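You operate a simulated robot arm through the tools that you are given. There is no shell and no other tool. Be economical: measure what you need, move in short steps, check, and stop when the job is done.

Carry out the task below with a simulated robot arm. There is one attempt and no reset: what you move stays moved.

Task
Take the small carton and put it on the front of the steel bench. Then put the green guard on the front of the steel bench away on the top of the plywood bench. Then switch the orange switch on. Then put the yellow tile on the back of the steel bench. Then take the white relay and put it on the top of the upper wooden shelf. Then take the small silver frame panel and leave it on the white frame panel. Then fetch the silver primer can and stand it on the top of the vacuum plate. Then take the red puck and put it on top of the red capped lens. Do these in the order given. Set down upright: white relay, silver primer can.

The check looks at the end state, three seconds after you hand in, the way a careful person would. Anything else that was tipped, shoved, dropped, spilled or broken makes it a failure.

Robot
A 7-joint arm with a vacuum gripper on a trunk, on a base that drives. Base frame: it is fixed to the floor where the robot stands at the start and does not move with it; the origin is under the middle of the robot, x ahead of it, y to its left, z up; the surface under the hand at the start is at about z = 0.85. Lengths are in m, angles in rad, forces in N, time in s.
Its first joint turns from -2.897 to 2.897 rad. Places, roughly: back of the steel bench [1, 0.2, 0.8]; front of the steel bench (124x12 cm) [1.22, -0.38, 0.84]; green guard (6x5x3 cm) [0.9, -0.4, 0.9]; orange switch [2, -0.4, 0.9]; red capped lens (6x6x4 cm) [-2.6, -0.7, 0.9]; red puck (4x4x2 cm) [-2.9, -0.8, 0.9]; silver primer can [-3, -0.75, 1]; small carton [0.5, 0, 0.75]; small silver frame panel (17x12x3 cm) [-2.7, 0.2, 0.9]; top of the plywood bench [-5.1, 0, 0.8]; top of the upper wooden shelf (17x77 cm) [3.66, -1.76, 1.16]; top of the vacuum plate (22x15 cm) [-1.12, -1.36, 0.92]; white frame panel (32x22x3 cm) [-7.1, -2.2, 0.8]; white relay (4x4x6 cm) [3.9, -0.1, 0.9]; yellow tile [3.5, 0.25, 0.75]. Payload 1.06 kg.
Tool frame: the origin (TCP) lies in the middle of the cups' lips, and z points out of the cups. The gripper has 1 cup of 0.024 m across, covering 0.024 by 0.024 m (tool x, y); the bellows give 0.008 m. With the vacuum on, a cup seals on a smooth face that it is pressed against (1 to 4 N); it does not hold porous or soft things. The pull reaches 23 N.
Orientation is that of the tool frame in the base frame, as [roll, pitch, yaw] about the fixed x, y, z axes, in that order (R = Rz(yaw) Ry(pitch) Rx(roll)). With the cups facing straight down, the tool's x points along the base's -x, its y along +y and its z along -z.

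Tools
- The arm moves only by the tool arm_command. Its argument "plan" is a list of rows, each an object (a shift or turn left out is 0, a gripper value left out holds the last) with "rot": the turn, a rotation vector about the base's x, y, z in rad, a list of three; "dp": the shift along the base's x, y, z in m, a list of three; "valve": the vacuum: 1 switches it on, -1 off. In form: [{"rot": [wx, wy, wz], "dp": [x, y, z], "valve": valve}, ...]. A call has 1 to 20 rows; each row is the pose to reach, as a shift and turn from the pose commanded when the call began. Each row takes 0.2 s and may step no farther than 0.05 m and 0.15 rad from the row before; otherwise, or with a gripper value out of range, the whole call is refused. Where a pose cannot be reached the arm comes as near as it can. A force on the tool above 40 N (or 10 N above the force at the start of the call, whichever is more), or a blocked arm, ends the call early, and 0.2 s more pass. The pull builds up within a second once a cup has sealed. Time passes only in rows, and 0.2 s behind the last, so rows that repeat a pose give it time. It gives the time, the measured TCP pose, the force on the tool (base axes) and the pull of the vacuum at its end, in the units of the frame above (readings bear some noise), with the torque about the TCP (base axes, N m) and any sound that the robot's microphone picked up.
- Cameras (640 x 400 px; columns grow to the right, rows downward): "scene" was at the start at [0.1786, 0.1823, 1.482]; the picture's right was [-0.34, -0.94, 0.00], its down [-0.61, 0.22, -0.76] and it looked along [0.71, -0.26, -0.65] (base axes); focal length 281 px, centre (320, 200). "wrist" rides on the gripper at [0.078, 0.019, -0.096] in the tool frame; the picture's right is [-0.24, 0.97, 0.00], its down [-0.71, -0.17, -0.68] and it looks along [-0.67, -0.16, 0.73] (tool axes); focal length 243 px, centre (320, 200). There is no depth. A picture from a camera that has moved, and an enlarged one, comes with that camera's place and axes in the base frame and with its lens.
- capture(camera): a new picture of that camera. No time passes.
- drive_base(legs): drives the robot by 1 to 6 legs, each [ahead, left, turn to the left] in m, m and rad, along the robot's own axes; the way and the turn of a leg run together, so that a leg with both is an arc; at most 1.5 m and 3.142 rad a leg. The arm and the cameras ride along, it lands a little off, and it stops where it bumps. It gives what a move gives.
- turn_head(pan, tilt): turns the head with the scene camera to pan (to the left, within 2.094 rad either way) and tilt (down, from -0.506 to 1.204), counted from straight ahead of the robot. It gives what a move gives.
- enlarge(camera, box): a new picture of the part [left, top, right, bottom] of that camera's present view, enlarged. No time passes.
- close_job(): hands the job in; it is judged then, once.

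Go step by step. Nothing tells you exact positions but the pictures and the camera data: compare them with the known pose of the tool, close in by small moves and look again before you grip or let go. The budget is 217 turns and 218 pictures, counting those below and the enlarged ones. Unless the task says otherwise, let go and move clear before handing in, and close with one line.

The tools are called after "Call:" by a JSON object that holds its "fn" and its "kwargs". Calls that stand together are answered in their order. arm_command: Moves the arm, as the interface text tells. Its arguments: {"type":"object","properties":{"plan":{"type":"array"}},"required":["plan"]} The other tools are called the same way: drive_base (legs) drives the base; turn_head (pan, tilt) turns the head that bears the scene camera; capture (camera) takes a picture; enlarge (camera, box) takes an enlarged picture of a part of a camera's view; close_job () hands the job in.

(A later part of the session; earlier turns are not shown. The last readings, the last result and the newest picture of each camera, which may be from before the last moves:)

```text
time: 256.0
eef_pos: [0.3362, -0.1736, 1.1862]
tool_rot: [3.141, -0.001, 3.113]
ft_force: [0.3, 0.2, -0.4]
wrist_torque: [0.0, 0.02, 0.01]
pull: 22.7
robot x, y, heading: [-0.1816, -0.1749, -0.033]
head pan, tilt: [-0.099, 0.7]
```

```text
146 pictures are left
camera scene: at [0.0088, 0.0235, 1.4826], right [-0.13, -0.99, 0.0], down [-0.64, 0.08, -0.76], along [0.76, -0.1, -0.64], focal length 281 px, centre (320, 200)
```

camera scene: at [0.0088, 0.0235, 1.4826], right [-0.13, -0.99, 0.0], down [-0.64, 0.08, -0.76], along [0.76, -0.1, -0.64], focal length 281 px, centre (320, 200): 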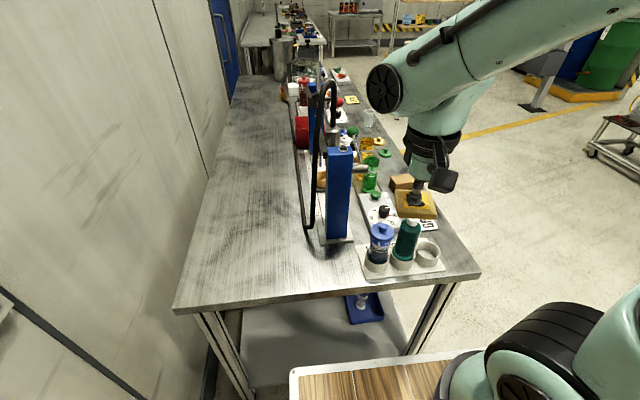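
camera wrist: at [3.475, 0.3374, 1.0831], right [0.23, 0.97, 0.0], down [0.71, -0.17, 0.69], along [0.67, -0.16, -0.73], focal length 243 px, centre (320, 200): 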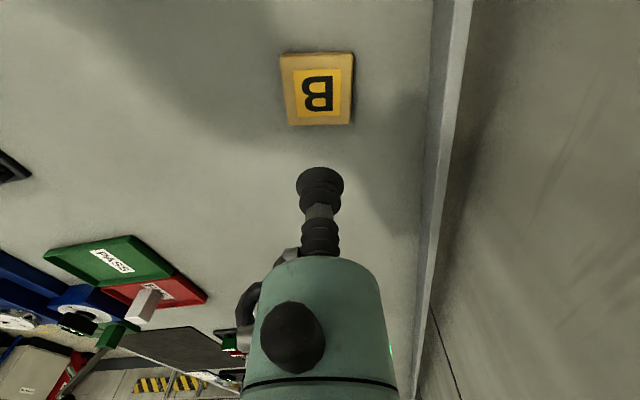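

Call:
{"fn": "arm_command", "kwargs": {"plan": [{"dp": [0, 0.04, 0]}, {"dp": [0, 0.08, 0]}, {"dp": [0, 0.12, 0]}, {"dp": [0, 0.15, 0]}, {"dp": [0, 0.15, 0]}]}}

Call:
{"fn": "drive_base", "kwargs": {"legs": [[0.17, 0.18, 0.03]]}}

Call:
{"fn": "capture", "kwargs": {"camera": "scene"}}

Call:
{"fn": "capture", "kwargs": {"camera": "wrist"}}

```text
time: 257.2
eef_pos: [0.3374, -0.0203, 1.183]
tool_rot: [3.14, 0.001, 3.116]
ft_force: [-0.1, 0.2, -0.7]
wrist_torque: [-0.01, 0.03, 0.03]
pull: 23.0
robot x, y, heading: [-0.1819, -0.1732, -0.026]
head pan, tilt: [-0.099, 0.7]
```

```text
time: 259.0
eef_pos: [0.5045, 0.169, 1.1834]
tool_rot: [-3.141, 0.002, 3.139]
ft_force: [0.4, -0.4, -0.2]
wrist_torque: [0.0, -0.03, 0.0]
pull: 22.8
robot x, y, heading: [-0.0076, -0.0007, -0.003]
head pan, tilt: [-0.099, 0.7]
```

```text
145 pictures are left
camera scene: at [0.1755, 0.2057, 1.4826], right [-0.1, -0.99, 0.0], down [-0.64, 0.07, -0.76], along [0.76, -0.08, -0.64], focal length 281 px, centre (320, 200)
```

scene: 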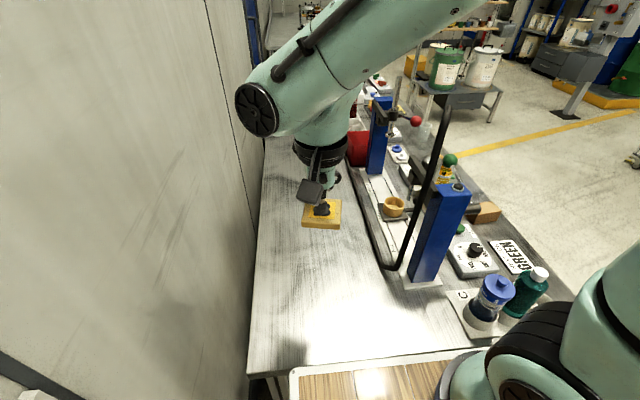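

```text
144 pictures are left
camera wrist: at [0.4258, 0.1891, 1.2791], right [0.24, 0.97, 0.0], down [0.71, -0.17, 0.68], along [0.67, -0.16, -0.73], focal length 243 px, centre (320, 200)
```

wrist: 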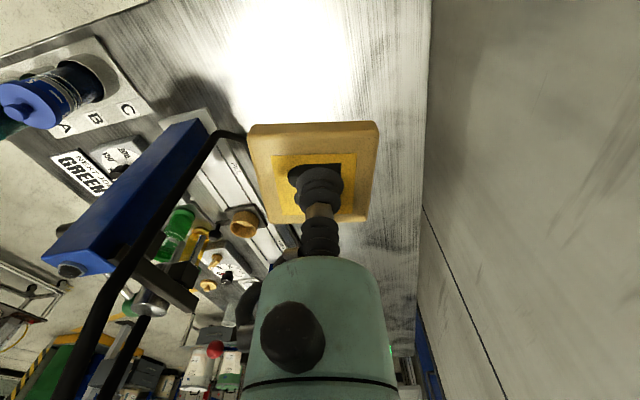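

I'll set the tile at about (0.8, 0.2), open bench surface at the back.

Call:
{"fn": "arm_command", "kwargs": {"plan": [{"dp": [0.04, 0.01, 0]}, {"dp": [0.08, 0.02, -0.02]}, {"dp": [0.12, 0.03, -0.04]}, {"dp": [0.16, 0.035, -0.06]}, {"dp": [0.2, 0.035, -0.08]}, {"dp": [0.24, 0.035, -0.1]}, {"dp": [0.275, 0.035, -0.12]}, {"dp": [0.296, 0.035, -0.15]}, {"dp": [0.296, 0.035, -0.19]}, {"dp": [0.296, 0.035, -0.23]}, {"dp": [0.296, 0.035, -0.27]}, {"dp": [0.296, 0.035, -0.27]}]}}

Call:
{"fn": "capture", "kwargs": {"camera": "wrist"}}

Call:
{"fn": "capture", "kwargs": {"camera": "scene"}}

```text
time: 261.6
eef_pos: [0.8027, 0.2066, 0.9165]
tool_rot: [-3.141, 0.0, 3.139]
ft_force: [-0.7, 0.7, 0.9]
wrist_torque: [0.02, -0.02, -0.02]
pull: 22.7
robot x, y, heading: [-0.005, 0.001, -0.003]
head pan, tilt: [-0.099, 0.7]
```

```text
143 pictures are left
camera wrist: at [0.7237, 0.2263, 1.0122], right [0.24, 0.97, 0.0], down [0.71, -0.17, 0.68], along [0.67, -0.16, -0.73], focal length 243 px, centre (320, 200)
```

wrist: 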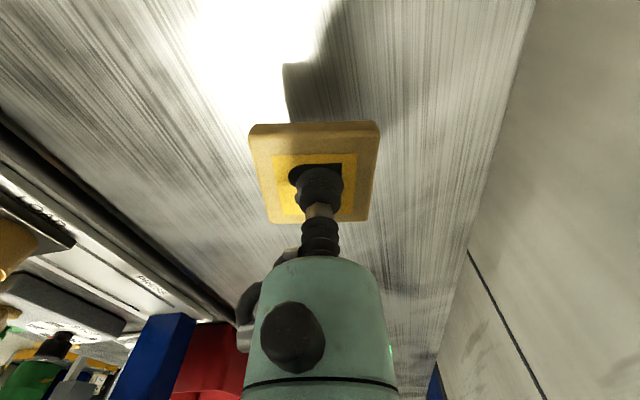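

```text
142 pictures are left
camera scene: at [0.1754, 0.2057, 1.4826], right [-0.1, -0.99, 0.0], down [-0.64, 0.07, -0.76], along [0.76, -0.08, -0.64], focal length 281 px, centre (320, 200)
```

scene: 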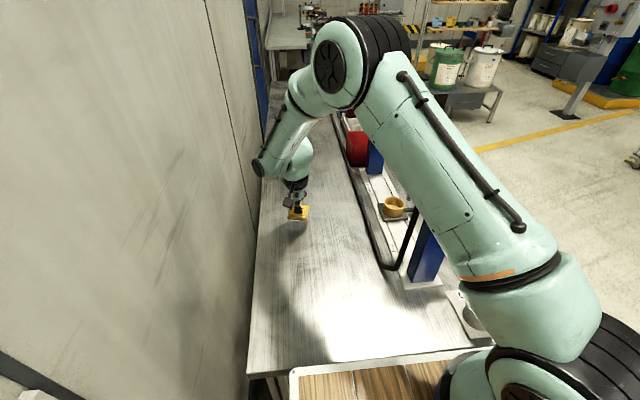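

Call:
{"fn": "arm_command", "kwargs": {"plan": [{"dp": [0, 0, -0.03]}, {"dp": [0, 0, -0.045]}, {"dp": [0, 0, -0.05]}, {"dp": [0, 0, -0.054]}, {"dp": [0, 0, -0.057]}, {"dp": [0, 0, -0.057]}]}}

```text
time: 263.0
eef_pos: [0.7999, 0.2054, 0.8584]
tool_rot: [3.14, 0.001, 3.139]
ft_force: [3.5, -0.1, 17.6]
wrist_torque: [-0.02, 0.06, 0.01]
pull: 23.0
robot x, y, heading: [-0.0095, 0.0044, -0.004]
head pan, tilt: [-0.099, 0.7]
```

Contact. Releasing and retracting.

Call:
{"fn": "arm_command", "kwargs": {"plan": [{"dp": [0, 0, 0.003], "valve": -1}, {"dp": [0, 0, 0.004]}, {"dp": [0, 0, 0.005]}, {"dp": [0, 0, 0.008]}, {"dp": [0, 0, 0.02]}, {"dp": [0, 0, 0.06]}, {"dp": [0, 0, 0.1]}, {"dp": [-0.03, 0, 0.13]}, {"dp": [-0.07, 0, 0.16]}, {"dp": [-0.11, 0, 0.19]}, {"dp": [-0.15, 0, 0.22]}, {"dp": [-0.19, -0.01, 0.24]}, {"dp": [-0.23, -0.02, 0.26]}, {"dp": [-0.26, -0.03, 0.28]}, {"dp": [-0.29, -0.04, 0.29]}, {"dp": [-0.29, -0.04, 0.29]}]}}

Call:
{"fn": "capture", "kwargs": {"camera": "scene"}}

```text
time: 266.4
eef_pos: [0.5086, 0.1615, 1.1483]
tool_rot: [-3.141, -0.001, 3.139]
ft_force: [0.5, 0.5, 0.7]
wrist_torque: [0.01, 0.06, 0.01]
pull: 0.1
robot x, y, heading: [-0.0073, 0.0045, -0.002]
head pan, tilt: [-0.099, 0.7]
```

```text
141 pictures are left
camera scene: at [0.1756, 0.2057, 1.4826], right [-0.1, -0.99, 0.0], down [-0.64, 0.07, -0.76], along [0.76, -0.08, -0.64], focal length 281 px, centre (320, 200)
```

scene: 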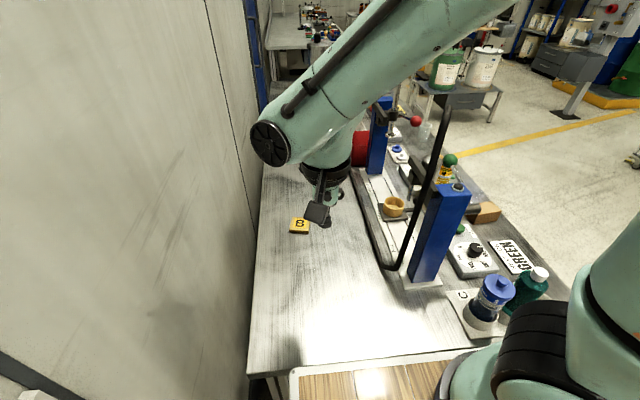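

The yellow tile lies flat at the back. Now out through the gap again toward the relay at about (3.82, -0.09).

Call:
{"fn": "drive_base", "kwargs": {"legs": [[-0.175, -0.18, 0], [0, 0, -1.07], [1.12, 0, 0], [0, 0, 1.08]]}}

```text
time: 278.8
eef_pos: [0.856, -0.9831, 1.1493]
tool_rot: [-3.141, -0.001, 3.127]
ft_force: [-0.2, 0.7, -0.9]
wrist_torque: [-0.03, 0.04, 0.01]
pull: 0.1
robot x, y, heading: [0.3371, -1.1385, -0.011]
head pan, tilt: [-0.099, 0.7]
```

Call:
{"fn": "drive_base", "kwargs": {"legs": [[1.5, 0.0, 0.01], [0.6, 0.25, 0]]}}

Call:
{"fn": "turn_head", "kwargs": {"pan": 0.0, "tilt": 0.6}}

Call:
{"fn": "capture", "kwargs": {"camera": "scene"}}

Call:
{"fn": "turn_head", "kwargs": {"pan": -0.8, "tilt": 0.6}}

Call:
{"fn": "capture", "kwargs": {"camera": "scene"}}

```text
time: 289.4
eef_pos: [2.9549, -0.7769, 1.1479]
tool_rot: [3.14, -0.001, 3.121]
ft_force: [-0.1, -0.7, -0.2]
wrist_torque: [-0.03, 0.0, 0.0]
pull: 0.1
robot x, y, heading: [2.4327, -0.925, -0.017]
head pan, tilt: [-0.099, 0.7]
```

```text
time: 290.1
eef_pos: [2.9549, -0.7775, 1.1474]
tool_rot: [3.141, 0.0, 3.12]
ft_force: [0.5, 0.0, 0.0]
wrist_torque: [-0.01, -0.02, -0.04]
pull: 0.1
robot x, y, heading: [2.4332, -0.9261, -0.02]
head pan, tilt: [0.0, 0.6]
```

```text
140 pictures are left
camera scene: at [2.6256, -0.7187, 1.4912], right [-0.02, -1.0, 0.0], down [-0.57, 0.01, -0.82], along [0.82, -0.02, -0.57], focal length 281 px, centre (320, 200)
```

scene: 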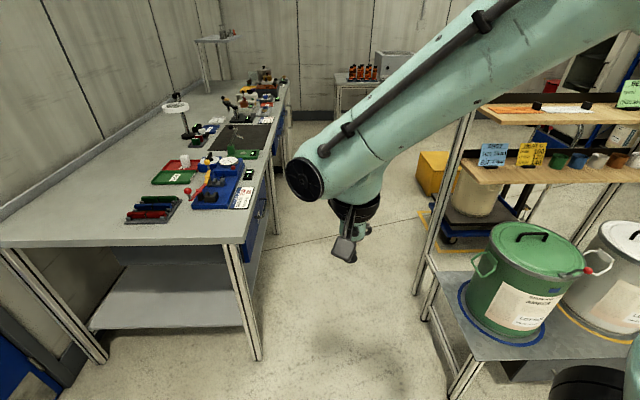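

```text
time: 291.2
eef_pos: [2.9546, -0.7759, 1.1484]
tool_rot: [-3.142, 0.0, 3.12]
ft_force: [0.3, -0.5, 0.4]
wrist_torque: [-0.02, 0.0, 0.0]
pull: 0.1
robot x, y, heading: [2.4343, -0.9256, -0.023]
head pan, tilt: [-0.799, 0.6]
```

```text
139 pictures are left
camera scene: at [2.5976, -0.7815, 1.4912], right [-0.73, -0.68, 0.0], down [-0.39, 0.41, -0.83], along [0.56, -0.6, -0.56], focal length 281 px, centre (320, 200)
```

scene: 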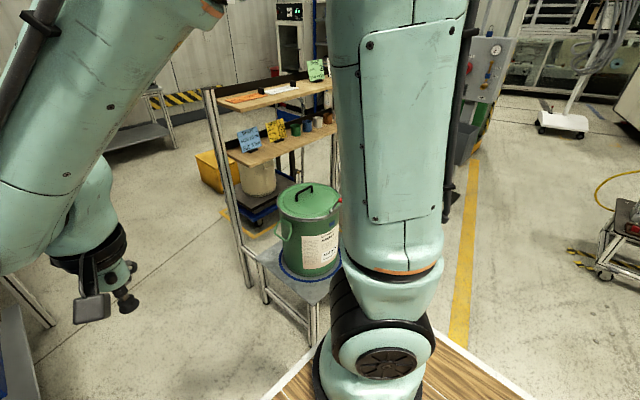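

The gap between test bench and rack is wide enough. I centre (y ≈ -0.88) and drive in.

Call:
{"fn": "drive_base", "kwargs": {"legs": [[0.25, 0.06, 0.023], [0.8, 0, 0]]}}

Call:
{"fn": "turn_head", "kwargs": {"pan": 0.6, "tilt": 0.7}}

Call:
{"fn": "capture", "kwargs": {"camera": "scene"}}

Call:
{"fn": "turn_head", "kwargs": {"pan": -1.4, "tilt": 0.5}}

Call:
{"fn": "capture", "kwargs": {"camera": "scene"}}

```text
time: 297.0
eef_pos: [4.0193, -0.7003, 1.1473]
tool_rot: [3.142, 0.0, -3.14]
ft_force: [0.3, 0.6, -0.3]
wrist_torque: [-0.01, -0.03, 0.01]
pull: 0.1
robot x, y, heading: [3.5017, -0.8618, 0.003]
head pan, tilt: [-0.799, 0.6]
```

```text
time: 298.6
eef_pos: [4.0198, -0.7002, 1.1487]
tool_rot: [-3.141, 0.001, -3.139]
ft_force: [-0.3, 0.1, 0.2]
wrist_torque: [0.01, 0.0, 0.02]
pull: 0.1
robot x, y, heading: [3.502, -0.8634, 0.005]
head pan, tilt: [0.6, 0.7]
```

```text
138 pictures are left
camera scene: at [3.6713, -0.6022, 1.4826], right [0.57, -0.82, 0.0], down [-0.53, -0.36, -0.76], along [0.63, 0.43, -0.64], focal length 281 px, centre (320, 200)
```

scene: 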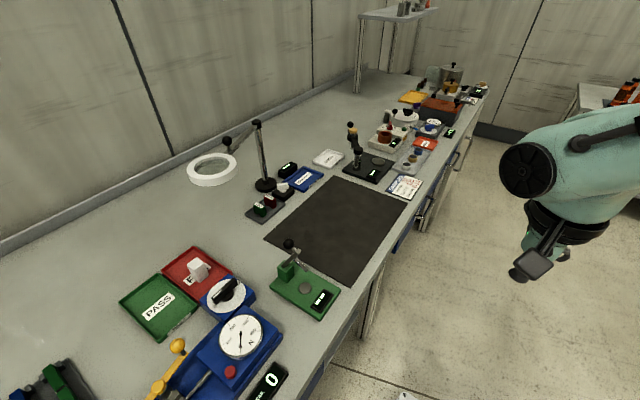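

```text
time: 300.5
eef_pos: [4.0192, -0.6993, 1.1474]
tool_rot: [-3.14, 0.0, -3.141]
ft_force: [-0.4, -0.3, 0.6]
wrist_torque: [0.0, 0.01, 0.0]
pull: 0.0
robot x, y, heading: [3.5069, -0.8604, 0.003]
head pan, tilt: [-1.4, 0.499]
```

```text
137 pictures are left
camera scene: at [3.6171, -0.7399, 1.5003], right [-0.98, -0.17, 0.0], down [-0.08, 0.47, -0.88], along [0.15, -0.86, -0.48], focal length 281 px, centre (320, 200)
```

scene: 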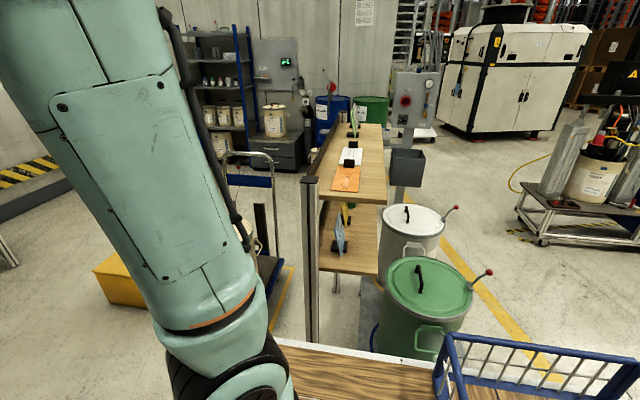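

The relay stands in the red tray at about (3.845, -0.10). I move the arm over there at height and look.

Call:
{"fn": "arm_command", "kwargs": {"plan": [{"dp": [-0.005, 0.045, 0]}, {"dp": [-0.01, 0.09, 0]}, {"dp": [-0.015, 0.135, 0]}, {"dp": [-0.02, 0.18, 0]}, {"dp": [-0.035, 0.225, 0]}, {"dp": [-0.05, 0.27, 0]}, {"dp": [-0.065, 0.315, 0]}, {"dp": [-0.08, 0.36, 0]}, {"dp": [-0.1, 0.4, 0]}, {"dp": [-0.12, 0.44, 0]}, {"dp": [-0.14, 0.48, 0]}, {"dp": [-0.155, 0.525, 0]}, {"dp": [-0.165, 0.57, 0]}, {"dp": [-0.175, 0.6, 0]}, {"dp": [-0.175, 0.6, -0.03]}, {"dp": [-0.175, 0.6, -0.06]}, {"dp": [-0.175, 0.6, -0.06]}]}}

Call:
{"fn": "capture", "kwargs": {"camera": "wrist"}}

Call:
{"fn": "turn_head", "kwargs": {"pan": 1.1, "tilt": 0.7}}

Call:
{"fn": "capture", "kwargs": {"camera": "scene"}}

```text
time: 304.1
eef_pos: [3.8384, -0.1439, 1.0984]
tool_rot: [3.141, -0.001, -3.138]
ft_force: [-0.6, -0.1, 1.3]
wrist_torque: [-0.01, -0.01, 0.03]
pull: 0.1
out of reach, approached as far as the arm can: row 13, 14, 15, 16, 17
robot x, y, heading: [3.5008, -0.8643, 0.004]
head pan, tilt: [-1.4, 0.499]
```

```text
136 pictures are left
camera wrist: at [3.7603, -0.1248, 1.195], right [0.23, 0.97, 0.0], down [0.71, -0.17, 0.69], along [0.67, -0.16, -0.73], focal length 243 px, centre (320, 200)
```

wrist: 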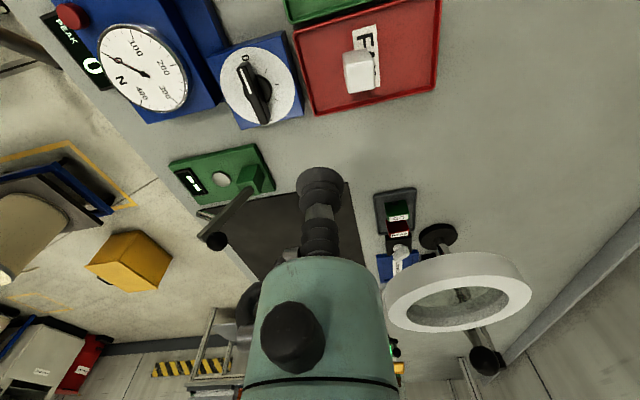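

```text
time: 306.4
eef_pos: [3.8396, -0.1439, 1.099]
tool_rot: [3.141, 0.0, -3.139]
ft_force: [-0.3, 0.5, 0.0]
wrist_torque: [0.01, -0.01, -0.01]
pull: 0.2
robot x, y, heading: [3.5025, -0.8646, 0.009]
head pan, tilt: [1.1, 0.7]
```

```text
135 pictures are left
camera scene: at [3.6397, -0.5744, 1.4826], right [0.89, -0.45, 0.0], down [-0.29, -0.57, -0.76], along [0.35, 0.68, -0.64], focal length 281 px, centre (320, 200)
```

scene: 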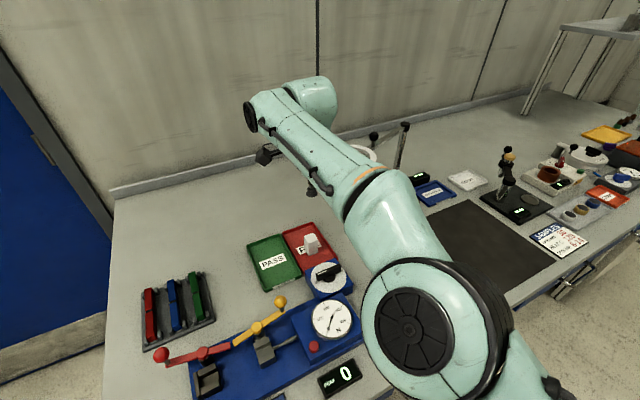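

The relay is at about (3.849, -0.109), just beyond reach from here. I pull the arm back a bit, nudge the base forward and left (8 cm clearance to the bench remains), and retry.

Call:
{"fn": "arm_command", "kwargs": {"plan": [{"dp": [0, -0.04, 0.02]}, {"dp": [0, -0.08, 0.04]}, {"dp": [0, -0.12, 0.05]}, {"dp": [0, -0.12, 0.05]}]}}

Call:
{"fn": "drive_base", "kwargs": {"legs": [[0.12, 0.05, 0]]}}

Call:
{"fn": "capture", "kwargs": {"camera": "scene"}}

Call:
{"fn": "capture", "kwargs": {"camera": "wrist"}}

```text
time: 307.4
eef_pos: [3.8441, -0.2674, 1.1477]
tool_rot: [3.14, 0.0, -3.139]
ft_force: [0.1, -0.3, -0.4]
wrist_torque: [0.02, -0.02, 0.0]
pull: 0.0
robot x, y, heading: [3.5039, -0.8607, -0.0]
head pan, tilt: [1.1, 0.7]
```

```text
time: 308.6
eef_pos: [3.9614, -0.2131, 1.1479]
tool_rot: [-3.14, 0.0, -3.136]
ft_force: [0.3, 0.8, 0.0]
wrist_torque: [-0.01, 0.0, 0.01]
pull: 0.2
robot x, y, heading: [3.6232, -0.8103, 0.009]
head pan, tilt: [1.1, 0.7]
```

```text
134 pictures are left
camera scene: at [3.7588, -0.5219, 1.4826], right [0.89, -0.45, 0.0], down [-0.29, -0.58, -0.76], along [0.34, 0.68, -0.64], focal length 281 px, centre (320, 200)
```

scene: 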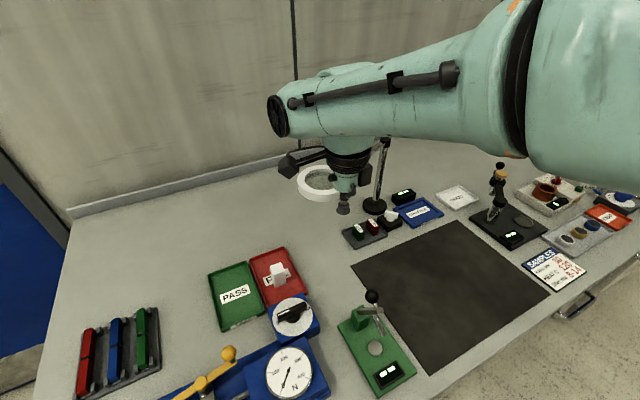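

```text
133 pictures are left
camera wrist: at [3.8821, -0.1943, 1.2438], right [0.23, 0.97, 0.0], down [0.71, -0.17, 0.68], along [0.67, -0.16, -0.73], focal length 243 px, centre (320, 200)
```

wrist: 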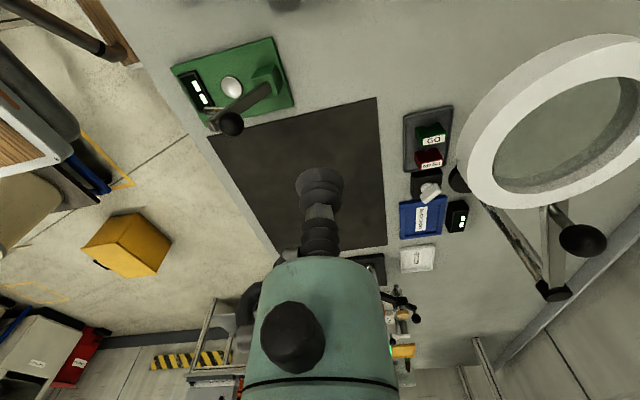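

Call:
{"fn": "arm_command", "kwargs": {"plan": [{"dp": [-0.03, 0.03, 0]}, {"dp": [-0.06, 0.06, 0]}, {"dp": [-0.09, 0.09, 0]}, {"dp": [-0.112, 0.104, -0.02]}, {"dp": [-0.112, 0.104, -0.06]}, {"dp": [-0.112, 0.104, -0.1]}, {"dp": [-0.112, 0.104, -0.1]}, {"dp": [-0.112, 0.104, -0.1]}]}}

Call:
{"fn": "capture", "kwargs": {"camera": "wrist"}}

Call:
{"fn": "enlarge", "kwargs": {"camera": "scene", "box": [220, 220, 360, 310]}}

```text
time: 310.4
eef_pos: [3.8527, -0.1089, 1.0454]
tool_rot: [3.141, 0.001, -3.133]
ft_force: [-1.0, 0.6, 0.1]
wrist_torque: [0.04, 0.0, 0.01]
pull: 0.1
robot x, y, heading: [3.6222, -0.8123, 0.005]
head pan, tilt: [1.1, 0.7]
```

```text
132 pictures are left
camera wrist: at [3.7733, -0.089, 1.1415], right [0.23, 0.97, 0.0], down [0.71, -0.17, 0.68], along [0.67, -0.16, -0.73], focal length 243 px, centre (320, 200)
```

wrist: 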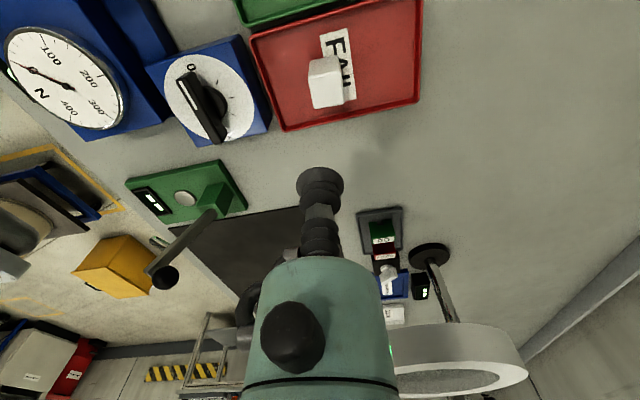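

```text
4.44 times, centred on (290, 265) of scene
camera zoom: at [3.7587, -0.5219, 1.4826], right [0.89, -0.45, 0.0], down [-0.29, -0.58, -0.76], along [0.34, 0.68, -0.64], focal length 1249 px, centre (453, -89)
```

zoom: 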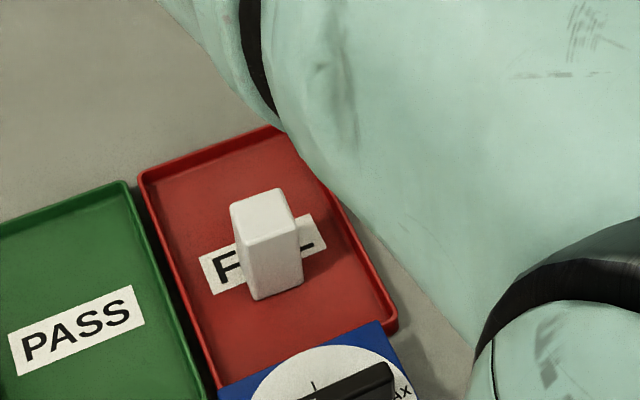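

Call:
{"fn": "enlarge", "kwargs": {"camera": "wrist", "box": [270, 30, 390, 130]}}

```text
4.00 times, centred on (330, 80) of wrist
camera zoom: at [3.7733, -0.089, 1.1415], right [0.23, 0.97, 0.0], down [0.71, -0.17, 0.68], along [0.67, -0.16, -0.73], focal length 970 px, centre (280, 680)
```

zoom: 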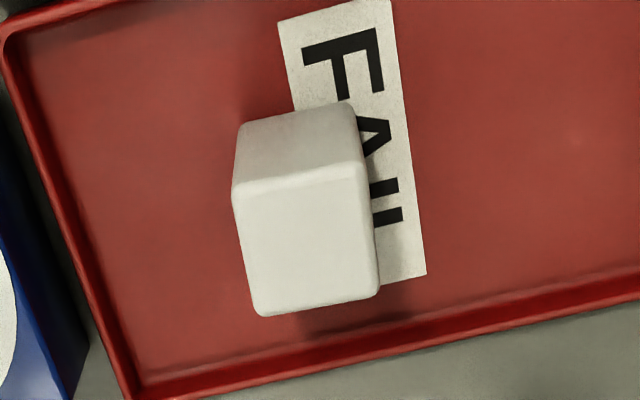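

Relay top centre is (3.853, -0.1005), z ≈ 0.908. Descending with vacuum.

Call:
{"fn": "arm_command", "kwargs": {"plan": [{"dp": [0.001, 0.008, -0.04]}, {"dp": [0.001, 0.008, -0.08]}, {"dp": [0.001, 0.008, -0.115], "valve": 1}, {"dp": [0.001, 0.008, -0.128]}, {"dp": [0.001, 0.008, -0.134]}, {"dp": [0.001, 0.008, -0.138]}, {"dp": [0.001, 0.008, -0.141]}, {"dp": [0.001, 0.008, -0.141]}]}}

```text
time: 312.2
eef_pos: [3.851, -0.1019, 0.9071]
tool_rot: [3.14, -0.001, -3.135]
ft_force: [-0.8, -2.2, 17.1]
wrist_torque: [0.01, -0.05, -0.03]
pull: 22.8
robot x, y, heading: [3.6249, -0.81, 0.005]
head pan, tilt: [1.1, 0.7]
```

Sealed. Lifting the relay and drawing it in, then swinging it around the front.

Call:
{"fn": "arm_command", "kwargs": {"plan": [{"dp": [0, 0, 0.03]}, {"dp": [0, 0, 0.075]}, {"dp": [0, 0, 0.12]}, {"dp": [0, -0.02, 0.16]}, {"dp": [0, -0.05, 0.195]}, {"dp": [0.01, -0.08, 0.23]}, {"dp": [0.02, -0.11, 0.265]}, {"dp": [0.03, -0.14, 0.3]}, {"dp": [0.045, -0.17, 0.335]}, {"dp": [0.06, -0.2, 0.365]}, {"dp": [0.08, -0.23, 0.395]}, {"dp": [0.11, -0.265, 0.405]}, {"dp": [0.145, -0.3, 0.405]}, {"dp": [0.18, -0.335, 0.405]}, {"dp": [0.215, -0.37, 0.405]}, {"dp": [0.25, -0.405, 0.405]}, {"dp": [0.285, -0.44, 0.405]}, {"dp": [0.315, -0.48, 0.405]}, {"dp": [0.34, -0.52, 0.405]}, {"dp": [0.36, -0.56, 0.405]}]}}

Call:
{"fn": "capture", "kwargs": {"camera": "wrist"}}

```text
time: 316.4
eef_pos: [4.2113, -0.6646, 1.311]
tool_rot: [3.141, -0.001, -3.133]
ft_force: [-0.9, 0.2, -0.7]
wrist_torque: [-0.01, -0.01, -0.01]
pull: 23.1
robot x, y, heading: [3.6221, -0.8098, 0.005]
head pan, tilt: [1.1, 0.7]
```

```text
129 pictures are left
camera wrist: at [4.1326, -0.6453, 1.4067], right [0.23, 0.97, 0.0], down [0.71, -0.17, 0.68], along [0.67, -0.16, -0.73], focal length 243 px, centre (320, 200)
```

wrist: 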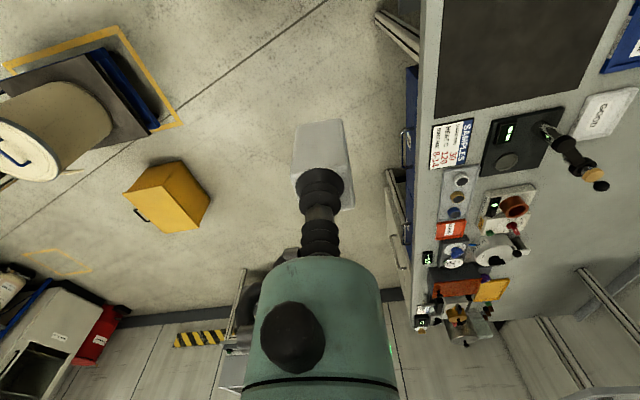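

Continuing the swing around the front toward the rack, at z ≈ 1.34.

Call:
{"fn": "arm_command", "kwargs": {"plan": [{"dp": [0.02, -0.04, 0.01]}, {"dp": [0.04, -0.08, 0.02]}, {"dp": [0.055, -0.12, 0.03]}, {"dp": [0.065, -0.165, 0.03]}, {"dp": [0.07, -0.21, 0.03]}, {"dp": [0.065, -0.255, 0.03]}, {"dp": [0.055, -0.3, 0.03]}, {"dp": [0.04, -0.345, 0.03]}, {"dp": [0.02, -0.39, 0.03]}, {"dp": [-0.005, -0.43, 0.03]}, {"dp": [-0.03, -0.47, 0.03]}, {"dp": [-0.06, -0.51, 0.03]}, {"dp": [-0.09, -0.545, 0.03]}, {"dp": [-0.125, -0.58, 0.03]}, {"dp": [-0.16, -0.61, 0.03]}, {"dp": [-0.195, -0.64, 0.03]}, {"dp": [-0.235, -0.665, 0.03]}, {"dp": [-0.275, -0.69, 0.03]}, {"dp": [-0.275, -0.69, 0.03]}]}}

Call:
{"fn": "turn_head", "kwargs": {"pan": -1.3, "tilt": 0.5}}

Call:
{"fn": "capture", "kwargs": {"camera": "scene"}}

Call:
{"fn": "capture", "kwargs": {"camera": "wrist"}}

```text
time: 320.4
eef_pos: [3.9354, -1.352, 1.3409]
tool_rot: [-3.141, -0.002, -3.135]
ft_force: [1.0, 0.6, -0.3]
wrist_torque: [-0.06, 0.0, -0.01]
pull: 22.5
robot x, y, heading: [3.624, -0.8112, 0.007]
head pan, tilt: [1.1, 0.7]
```

```text
time: 322.6
eef_pos: [3.9347, -1.3521, 1.341]
tool_rot: [3.141, 0.001, -3.136]
ft_force: [-0.7, 0.0, 0.0]
wrist_torque: [-0.01, -0.04, 0.0]
pull: 22.8
robot x, y, heading: [3.6218, -0.8066, 0.005]
head pan, tilt: [-1.3, 0.499]
```

```text
128 pictures are left
camera scene: at [3.7456, -0.6855, 1.5003], right [-0.96, -0.27, 0.0], down [-0.13, 0.46, -0.88], along [0.24, -0.84, -0.48], focal length 281 px, centre (320, 200)
```

scene: 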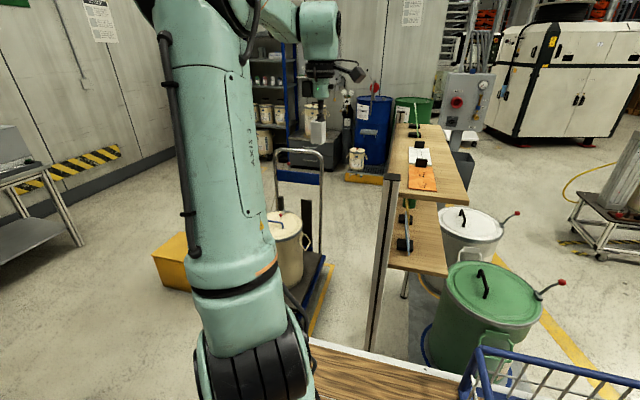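

```text
127 pictures are left
camera wrist: at [3.856, -1.3337, 1.4372], right [0.23, 0.97, 0.0], down [0.71, -0.17, 0.68], along [0.67, -0.16, -0.73], focal length 243 px, centre (320, 200)
```

wrist: 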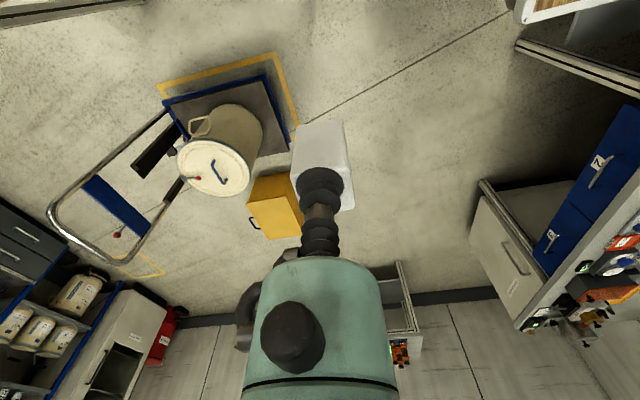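

Call:
{"fn": "enlarge", "kwargs": {"camera": "scene", "box": [370, 110, 500, 220]}}

```text
3.64 times, centred on (435, 165) of scene
camera zoom: at [3.7456, -0.6855, 1.5003], right [-0.96, -0.27, 0.0], down [-0.13, 0.46, -0.88], along [0.24, -0.84, -0.48], focal length 1022 px, centre (-98, 327)
```

zoom: 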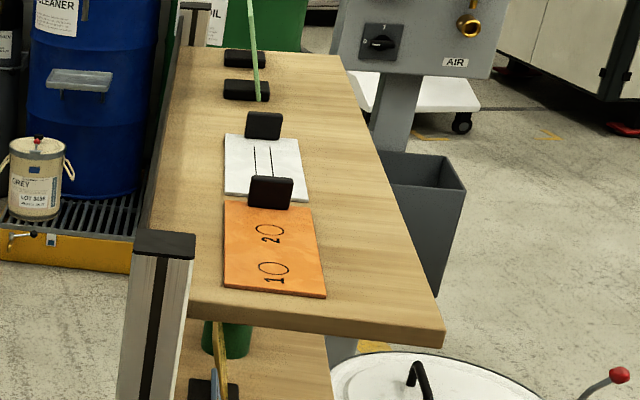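

The free patch on the upper shelf, right of the orange sheet, is around (3.593, -1.455). Moving over it at height.

Call:
{"fn": "arm_command", "kwargs": {"plan": [{"dp": [-0.04, -0.02, 0.01]}, {"dp": [-0.085, -0.04, 0.01]}, {"dp": [-0.13, -0.06, 0.01]}, {"dp": [-0.175, -0.075, 0.01]}, {"dp": [-0.22, -0.085, 0.01]}, {"dp": [-0.265, -0.095, 0.01]}, {"dp": [-0.305, -0.1, 0.01]}, {"dp": [-0.342, -0.103, 0]}, {"dp": [-0.342, -0.103, -0.03]}, {"dp": [-0.342, -0.103, -0.06]}, {"dp": [-0.342, -0.103, -0.06]}]}}

Call:
{"fn": "capture", "kwargs": {"camera": "scene"}}

Call:
{"fn": "capture", "kwargs": {"camera": "wrist"}}

```text
time: 325.0
eef_pos: [3.5941, -1.4535, 1.2799]
tool_rot: [3.141, 0.0, -3.133]
ft_force: [-1.0, 0.6, 1.5]
wrist_torque: [0.04, 0.03, 0.0]
pull: 0.2
robot x, y, heading: [3.6197, -0.8073, 0.008]
head pan, tilt: [-1.3, 0.499]
```

```text
125 pictures are left
camera scene: at [3.7455, -0.6856, 1.5003], right [-0.96, -0.27, 0.0], down [-0.13, 0.46, -0.88], along [0.24, -0.84, -0.48], focal length 281 px, centre (320, 200)
```

scene: 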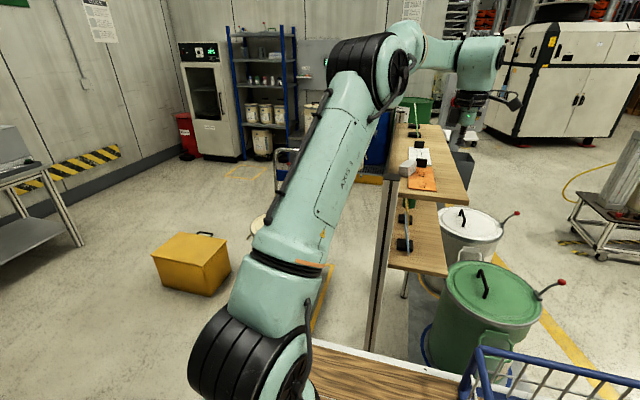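

```text
124 pictures are left
camera wrist: at [3.5154, -1.4339, 1.3759], right [0.23, 0.97, 0.0], down [0.71, -0.17, 0.68], along [0.67, -0.16, -0.73], focal length 243 px, centre (320, 200)
```

wrist: 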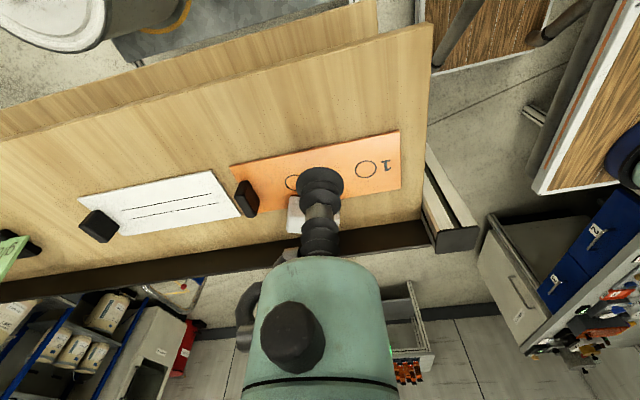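

The relay came off on the way (pull is 0) and seems to lie on the upper shelf near the back rail. I look closely.

Call:
{"fn": "enlarge", "kwargs": {"camera": "scene", "box": [375, 120, 485, 210]}}

Call:
{"fn": "enlarge", "kwargs": {"camera": "wrist", "box": [220, 110, 460, 270]}}

```text
4.44 times, centred on (430, 165) of scene
camera zoom: at [3.7455, -0.6856, 1.5003], right [-0.96, -0.27, 0.0], down [-0.13, 0.46, -0.88], along [0.24, -0.84, -0.48], focal length 1249 px, centre (-169, 356)
```

zoom: 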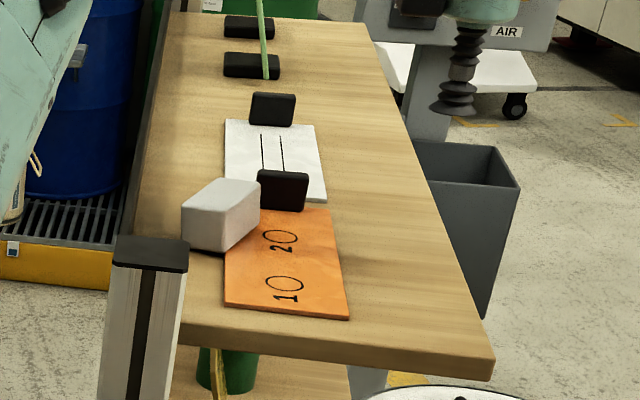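

```text
2.50 times, centred on (340, 190) of wrist
camera zoom: at [3.5154, -1.4339, 1.3759], right [0.23, 0.97, 0.0], down [0.71, -0.17, 0.68], along [0.67, -0.16, -0.73], focal length 606 px, centre (270, 225)
```

zoom: 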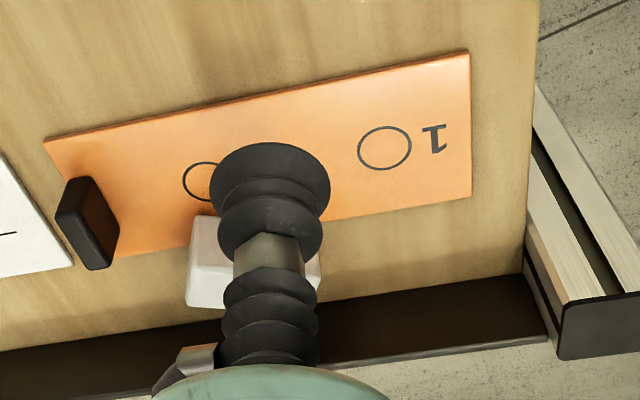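

The relay lies on its side on the upper shelf beside the rail; sheet and clips look undisturbed. I raise the tool and move it for a clear view of the relay.

Call:
{"fn": "arm_command", "kwargs": {"plan": [{"dp": [0, 0, 0.04], "valve": -1}, {"dp": [0, 0, 0.08]}, {"dp": [0.03, 0.01, 0.11]}, {"dp": [0.07, 0.01, 0.12]}, {"dp": [0.11, 0.01, 0.12]}, {"dp": [0.14, 0.01, 0.12]}, {"dp": [0.14, 0.01, 0.12]}]}}

Call:
{"fn": "enlarge", "kwargs": {"camera": "wrist", "box": [220, 50, 420, 190]}}

Call:
{"fn": "enlarge", "kwargs": {"camera": "scene", "box": [380, 140, 450, 190]}}

```text
time: 326.6
eef_pos: [3.7364, -1.4429, 1.3994]
tool_rot: [-3.142, -0.001, -3.134]
ft_force: [0.5, 0.3, -0.8]
wrist_torque: [-0.01, -0.03, -0.03]
pull: 0.0
robot x, y, heading: [3.6256, -0.8088, 0.004]
head pan, tilt: [-1.3, 0.499]
```

```text
2.86 times, centred on (320, 120) of wrist
camera zoom: at [3.6553, -1.423, 1.4954], right [0.23, 0.97, 0.0], down [0.71, -0.17, 0.68], along [0.67, -0.16, -0.73], focal length 693 px, centre (320, 429)
```

zoom: 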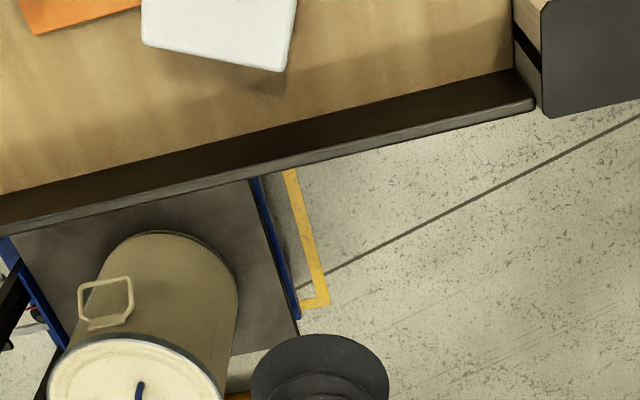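

```text
8.00 times, centred on (415, 165) of scene
camera zoom: at [3.7454, -0.6856, 1.5003], right [-0.96, -0.27, 0.0], down [-0.13, 0.46, -0.88], along [0.24, -0.84, -0.48], focal length 2248 px, centre (-440, 480)
```

zoom: 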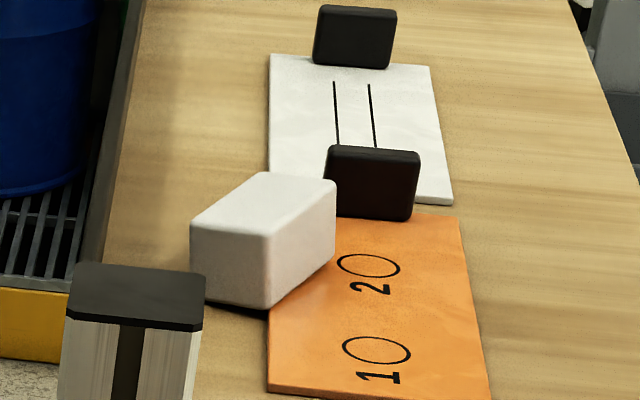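

Call:
{"fn": "enlarge", "kwargs": {"camera": "wrist", "box": [230, 0, 350, 90]}}

```text
4.44 times, centred on (290, 45) of wrist
camera zoom: at [3.6553, -1.423, 1.4954], right [0.23, 0.97, 0.0], down [0.71, -0.17, 0.68], along [0.67, -0.16, -0.73], focal length 1078 px, centre (453, 889)
```

zoom: 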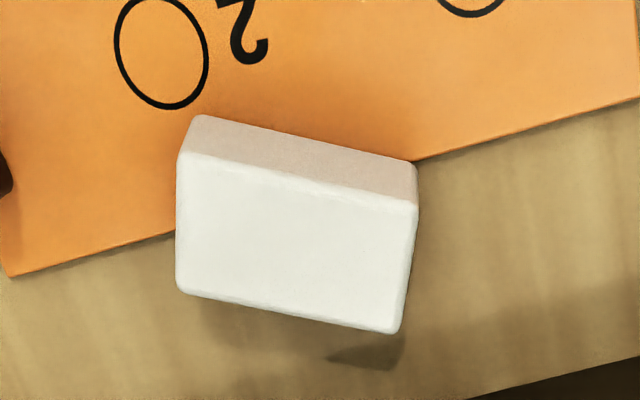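

The relay lies with its long axis at about 67° in plan, top side centre near (3.711, -1.4755, 1.20). I'll pick it by that side, then turn it upright. Moving over it first.

Call:
{"fn": "arm_command", "kwargs": {"plan": [{"dp": [-0.015, -0.015, -0.03]}, {"dp": [-0.025, -0.0325, -0.07]}, {"dp": [-0.025, -0.0325, -0.11]}, {"dp": [-0.025, -0.0325, -0.14]}, {"dp": [-0.025, -0.0325, -0.16]}, {"dp": [-0.025, -0.0325, -0.16]}]}}

Call:
{"fn": "enlarge", "kwargs": {"camera": "scene", "box": [370, 110, 470, 190]}}

Call:
{"fn": "enlarge", "kwargs": {"camera": "wrist", "box": [240, 100, 400, 220]}}

```text
time: 328.0
eef_pos: [3.7086, -1.4764, 1.2412]
tool_rot: [-3.141, -0.001, -3.135]
ft_force: [0.2, 0.4, 0.7]
wrist_torque: [0.0, 0.04, -0.03]
pull: 0.1
robot x, y, heading: [3.619, -0.8091, 0.005]
head pan, tilt: [-1.3, 0.499]
```

```text
5.00 times, centred on (420, 150) of scene
camera zoom: at [3.7455, -0.6856, 1.5003], right [-0.96, -0.27, 0.0], down [-0.13, 0.46, -0.88], along [0.24, -0.84, -0.48], focal length 1405 px, centre (-180, 450)
```

zoom: 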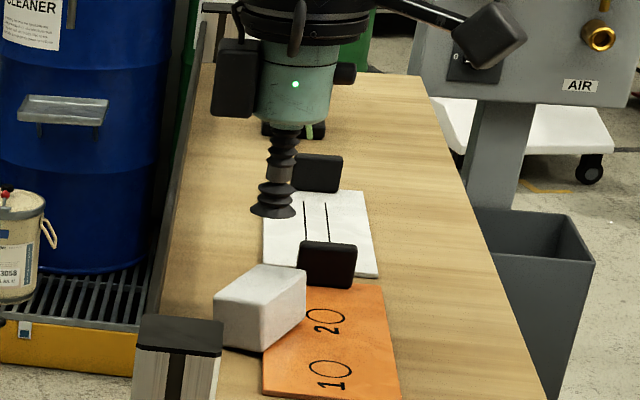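

```text
3.33 times, centred on (320, 160) of wrist
camera zoom: at [3.6303, -1.4571, 1.3372], right [0.23, 0.97, 0.0], down [0.71, -0.17, 0.68], along [0.67, -0.16, -0.73], focal length 809 px, centre (320, 333)
```

zoom: 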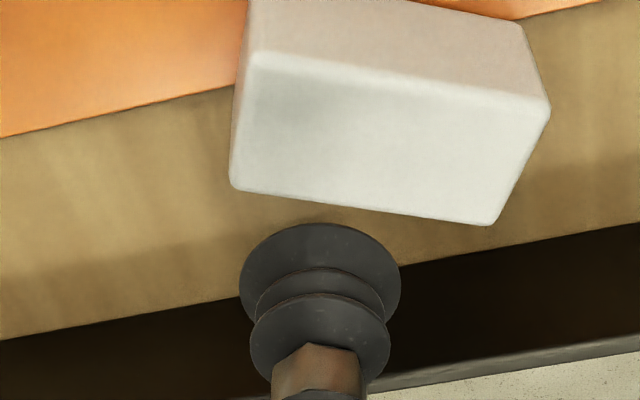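

A closer look puts its centre at (3.711, -1.465). Adjusting and picking.

Call:
{"fn": "arm_command", "kwargs": {"plan": [{"dp": [0.002, 0.011, 0]}, {"dp": [0.002, 0.011, -0.02], "valve": 1}, {"dp": [0.002, 0.011, -0.033]}, {"dp": [0.002, 0.011, -0.038]}, {"dp": [0.002, 0.011, -0.042]}, {"dp": [0.002, 0.011, -0.046]}, {"dp": [0.002, 0.011, -0.046]}]}}

```text
time: 329.6
eef_pos: [3.7108, -1.4656, 1.1972]
tool_rot: [-3.141, 0.001, -3.134]
ft_force: [-1.1, 1.3, 19.4]
wrist_torque: [0.01, 0.17, 0.01]
pull: 22.5
robot x, y, heading: [3.6236, -0.8117, 0.007]
head pan, tilt: [-1.3, 0.499]
```

Sealed. Lifting slowly and bringing it north of the shelf to inspect.

Call:
{"fn": "arm_command", "kwargs": {"plan": [{"dp": [0, 0, 0.008]}, {"dp": [0, 0, 0.02]}, {"dp": [0, 0, 0.035]}, {"dp": [0, 0, 0.055]}, {"dp": [0, 0, 0.075]}, {"dp": [-0.01, 0.01, 0.095]}, {"dp": [-0.02, 0.02, 0.115]}, {"dp": [-0.03, 0.035, 0.135]}, {"dp": [-0.04, 0.05, 0.155]}, {"dp": [-0.05, 0.07, 0.17]}, {"dp": [-0.05, 0.07, 0.17]}]}}

Call:
{"fn": "enlarge", "kwargs": {"camera": "scene", "box": [370, 70, 490, 160]}}

Call:
{"fn": "enlarge", "kwargs": {"camera": "wrist", "box": [240, 80, 400, 220]}}

```text
time: 332.0
eef_pos: [3.6603, -1.3931, 1.3677]
tool_rot: [3.141, 0.0, -3.135]
ft_force: [-0.3, -0.4, -0.4]
wrist_torque: [0.02, 0.03, 0.0]
pull: 22.4
robot x, y, heading: [3.6243, -0.8083, 0.01]
head pan, tilt: [-1.3, 0.499]
```

```text
4.44 times, centred on (430, 115) of scene
camera zoom: at [3.7456, -0.6856, 1.5003], right [-0.96, -0.27, 0.0], down [-0.13, 0.46, -0.88], along [0.24, -0.84, -0.48], focal length 1249 px, centre (-169, 578)
```

zoom: 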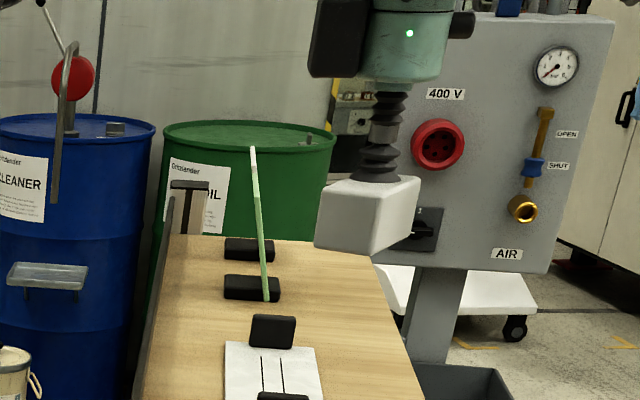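

```text
2.86 times, centred on (320, 150) of wrist
camera zoom: at [3.5807, -1.3749, 1.463], right [0.23, 0.97, 0.0], down [0.71, -0.17, 0.68], along [0.67, -0.16, -0.73], focal length 693 px, centre (320, 343)
```

zoom: 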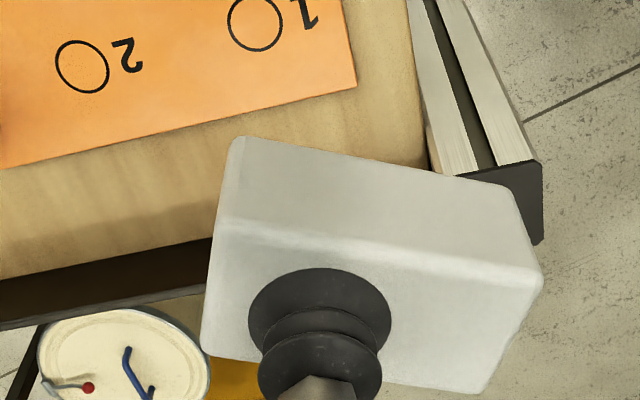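

The block is plain on the sides I can see. I move it clear north of the shelf and yaw it so its long axis lies along y, before pitching it upright.

Call:
{"fn": "arm_command", "kwargs": {"plan": [{"dp": [-0.01, 0.02, 0.01], "rot": [0, 0, 0.05]}, {"dp": [-0.02, 0.045, 0.02], "rot": [0, 0, 0.1]}, {"dp": [-0.03, 0.07, 0.03], "rot": [0, 0, 0.16]}, {"dp": [-0.04, 0.095, 0.04], "rot": [0, 0, 0.22]}, {"dp": [-0.05, 0.12, 0.05], "rot": [0, 0, 0.28]}, {"dp": [-0.06, 0.145, 0.05], "rot": [0, 0, 0.34]}, {"dp": [-0.06, 0.165, 0.05], "rot": [0, 0, 0.394]}, {"dp": [-0.06, 0.165, 0.05], "rot": [0, 0, 0.394]}]}}

Call:
{"fn": "capture", "kwargs": {"camera": "wrist"}}

Call:
{"fn": "capture", "kwargs": {"camera": "scene"}}

```text
time: 333.8
eef_pos: [3.5989, -1.2316, 1.4166]
tool_rot: [3.141, 0.001, -2.74]
ft_force: [-0.3, -0.1, -1.1]
wrist_torque: [0.03, 0.01, 0.02]
pull: 22.6
robot x, y, heading: [3.6264, -0.8101, 0.004]
head pan, tilt: [-1.3, 0.499]
```

```text
114 pictures are left
camera wrist: at [3.5197, -1.2432, 1.5126], right [-0.16, 0.99, 0.0], down [0.72, 0.12, 0.68], along [0.68, 0.11, -0.73], focal length 243 px, centre (320, 200)
```

wrist: 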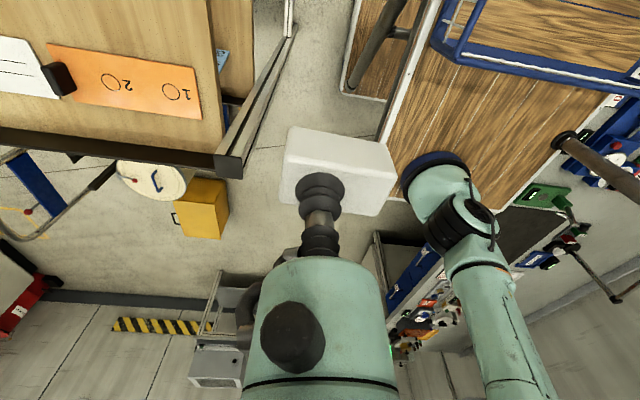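

```text
113 pictures are left
camera scene: at [3.7455, -0.6856, 1.5003], right [-0.96, -0.27, 0.0], down [-0.13, 0.46, -0.88], along [0.24, -0.84, -0.48], focal length 281 px, centre (320, 200)
```

scene: 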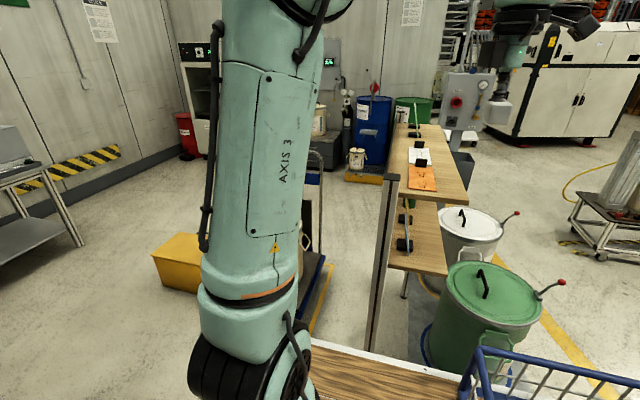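

Call:
{"fn": "enlarge", "kwargs": {"camera": "wrist", "box": [260, 110, 420, 230]}}

```text
3.33 times, centred on (340, 170) of wrist
camera zoom: at [3.5197, -1.2432, 1.5126], right [-0.16, 0.99, 0.0], down [0.72, 0.12, 0.68], along [0.68, 0.11, -0.73], focal length 809 px, centre (253, 300)
```

zoom: 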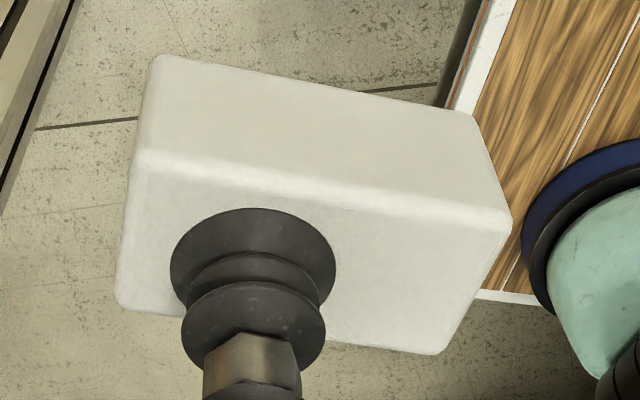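

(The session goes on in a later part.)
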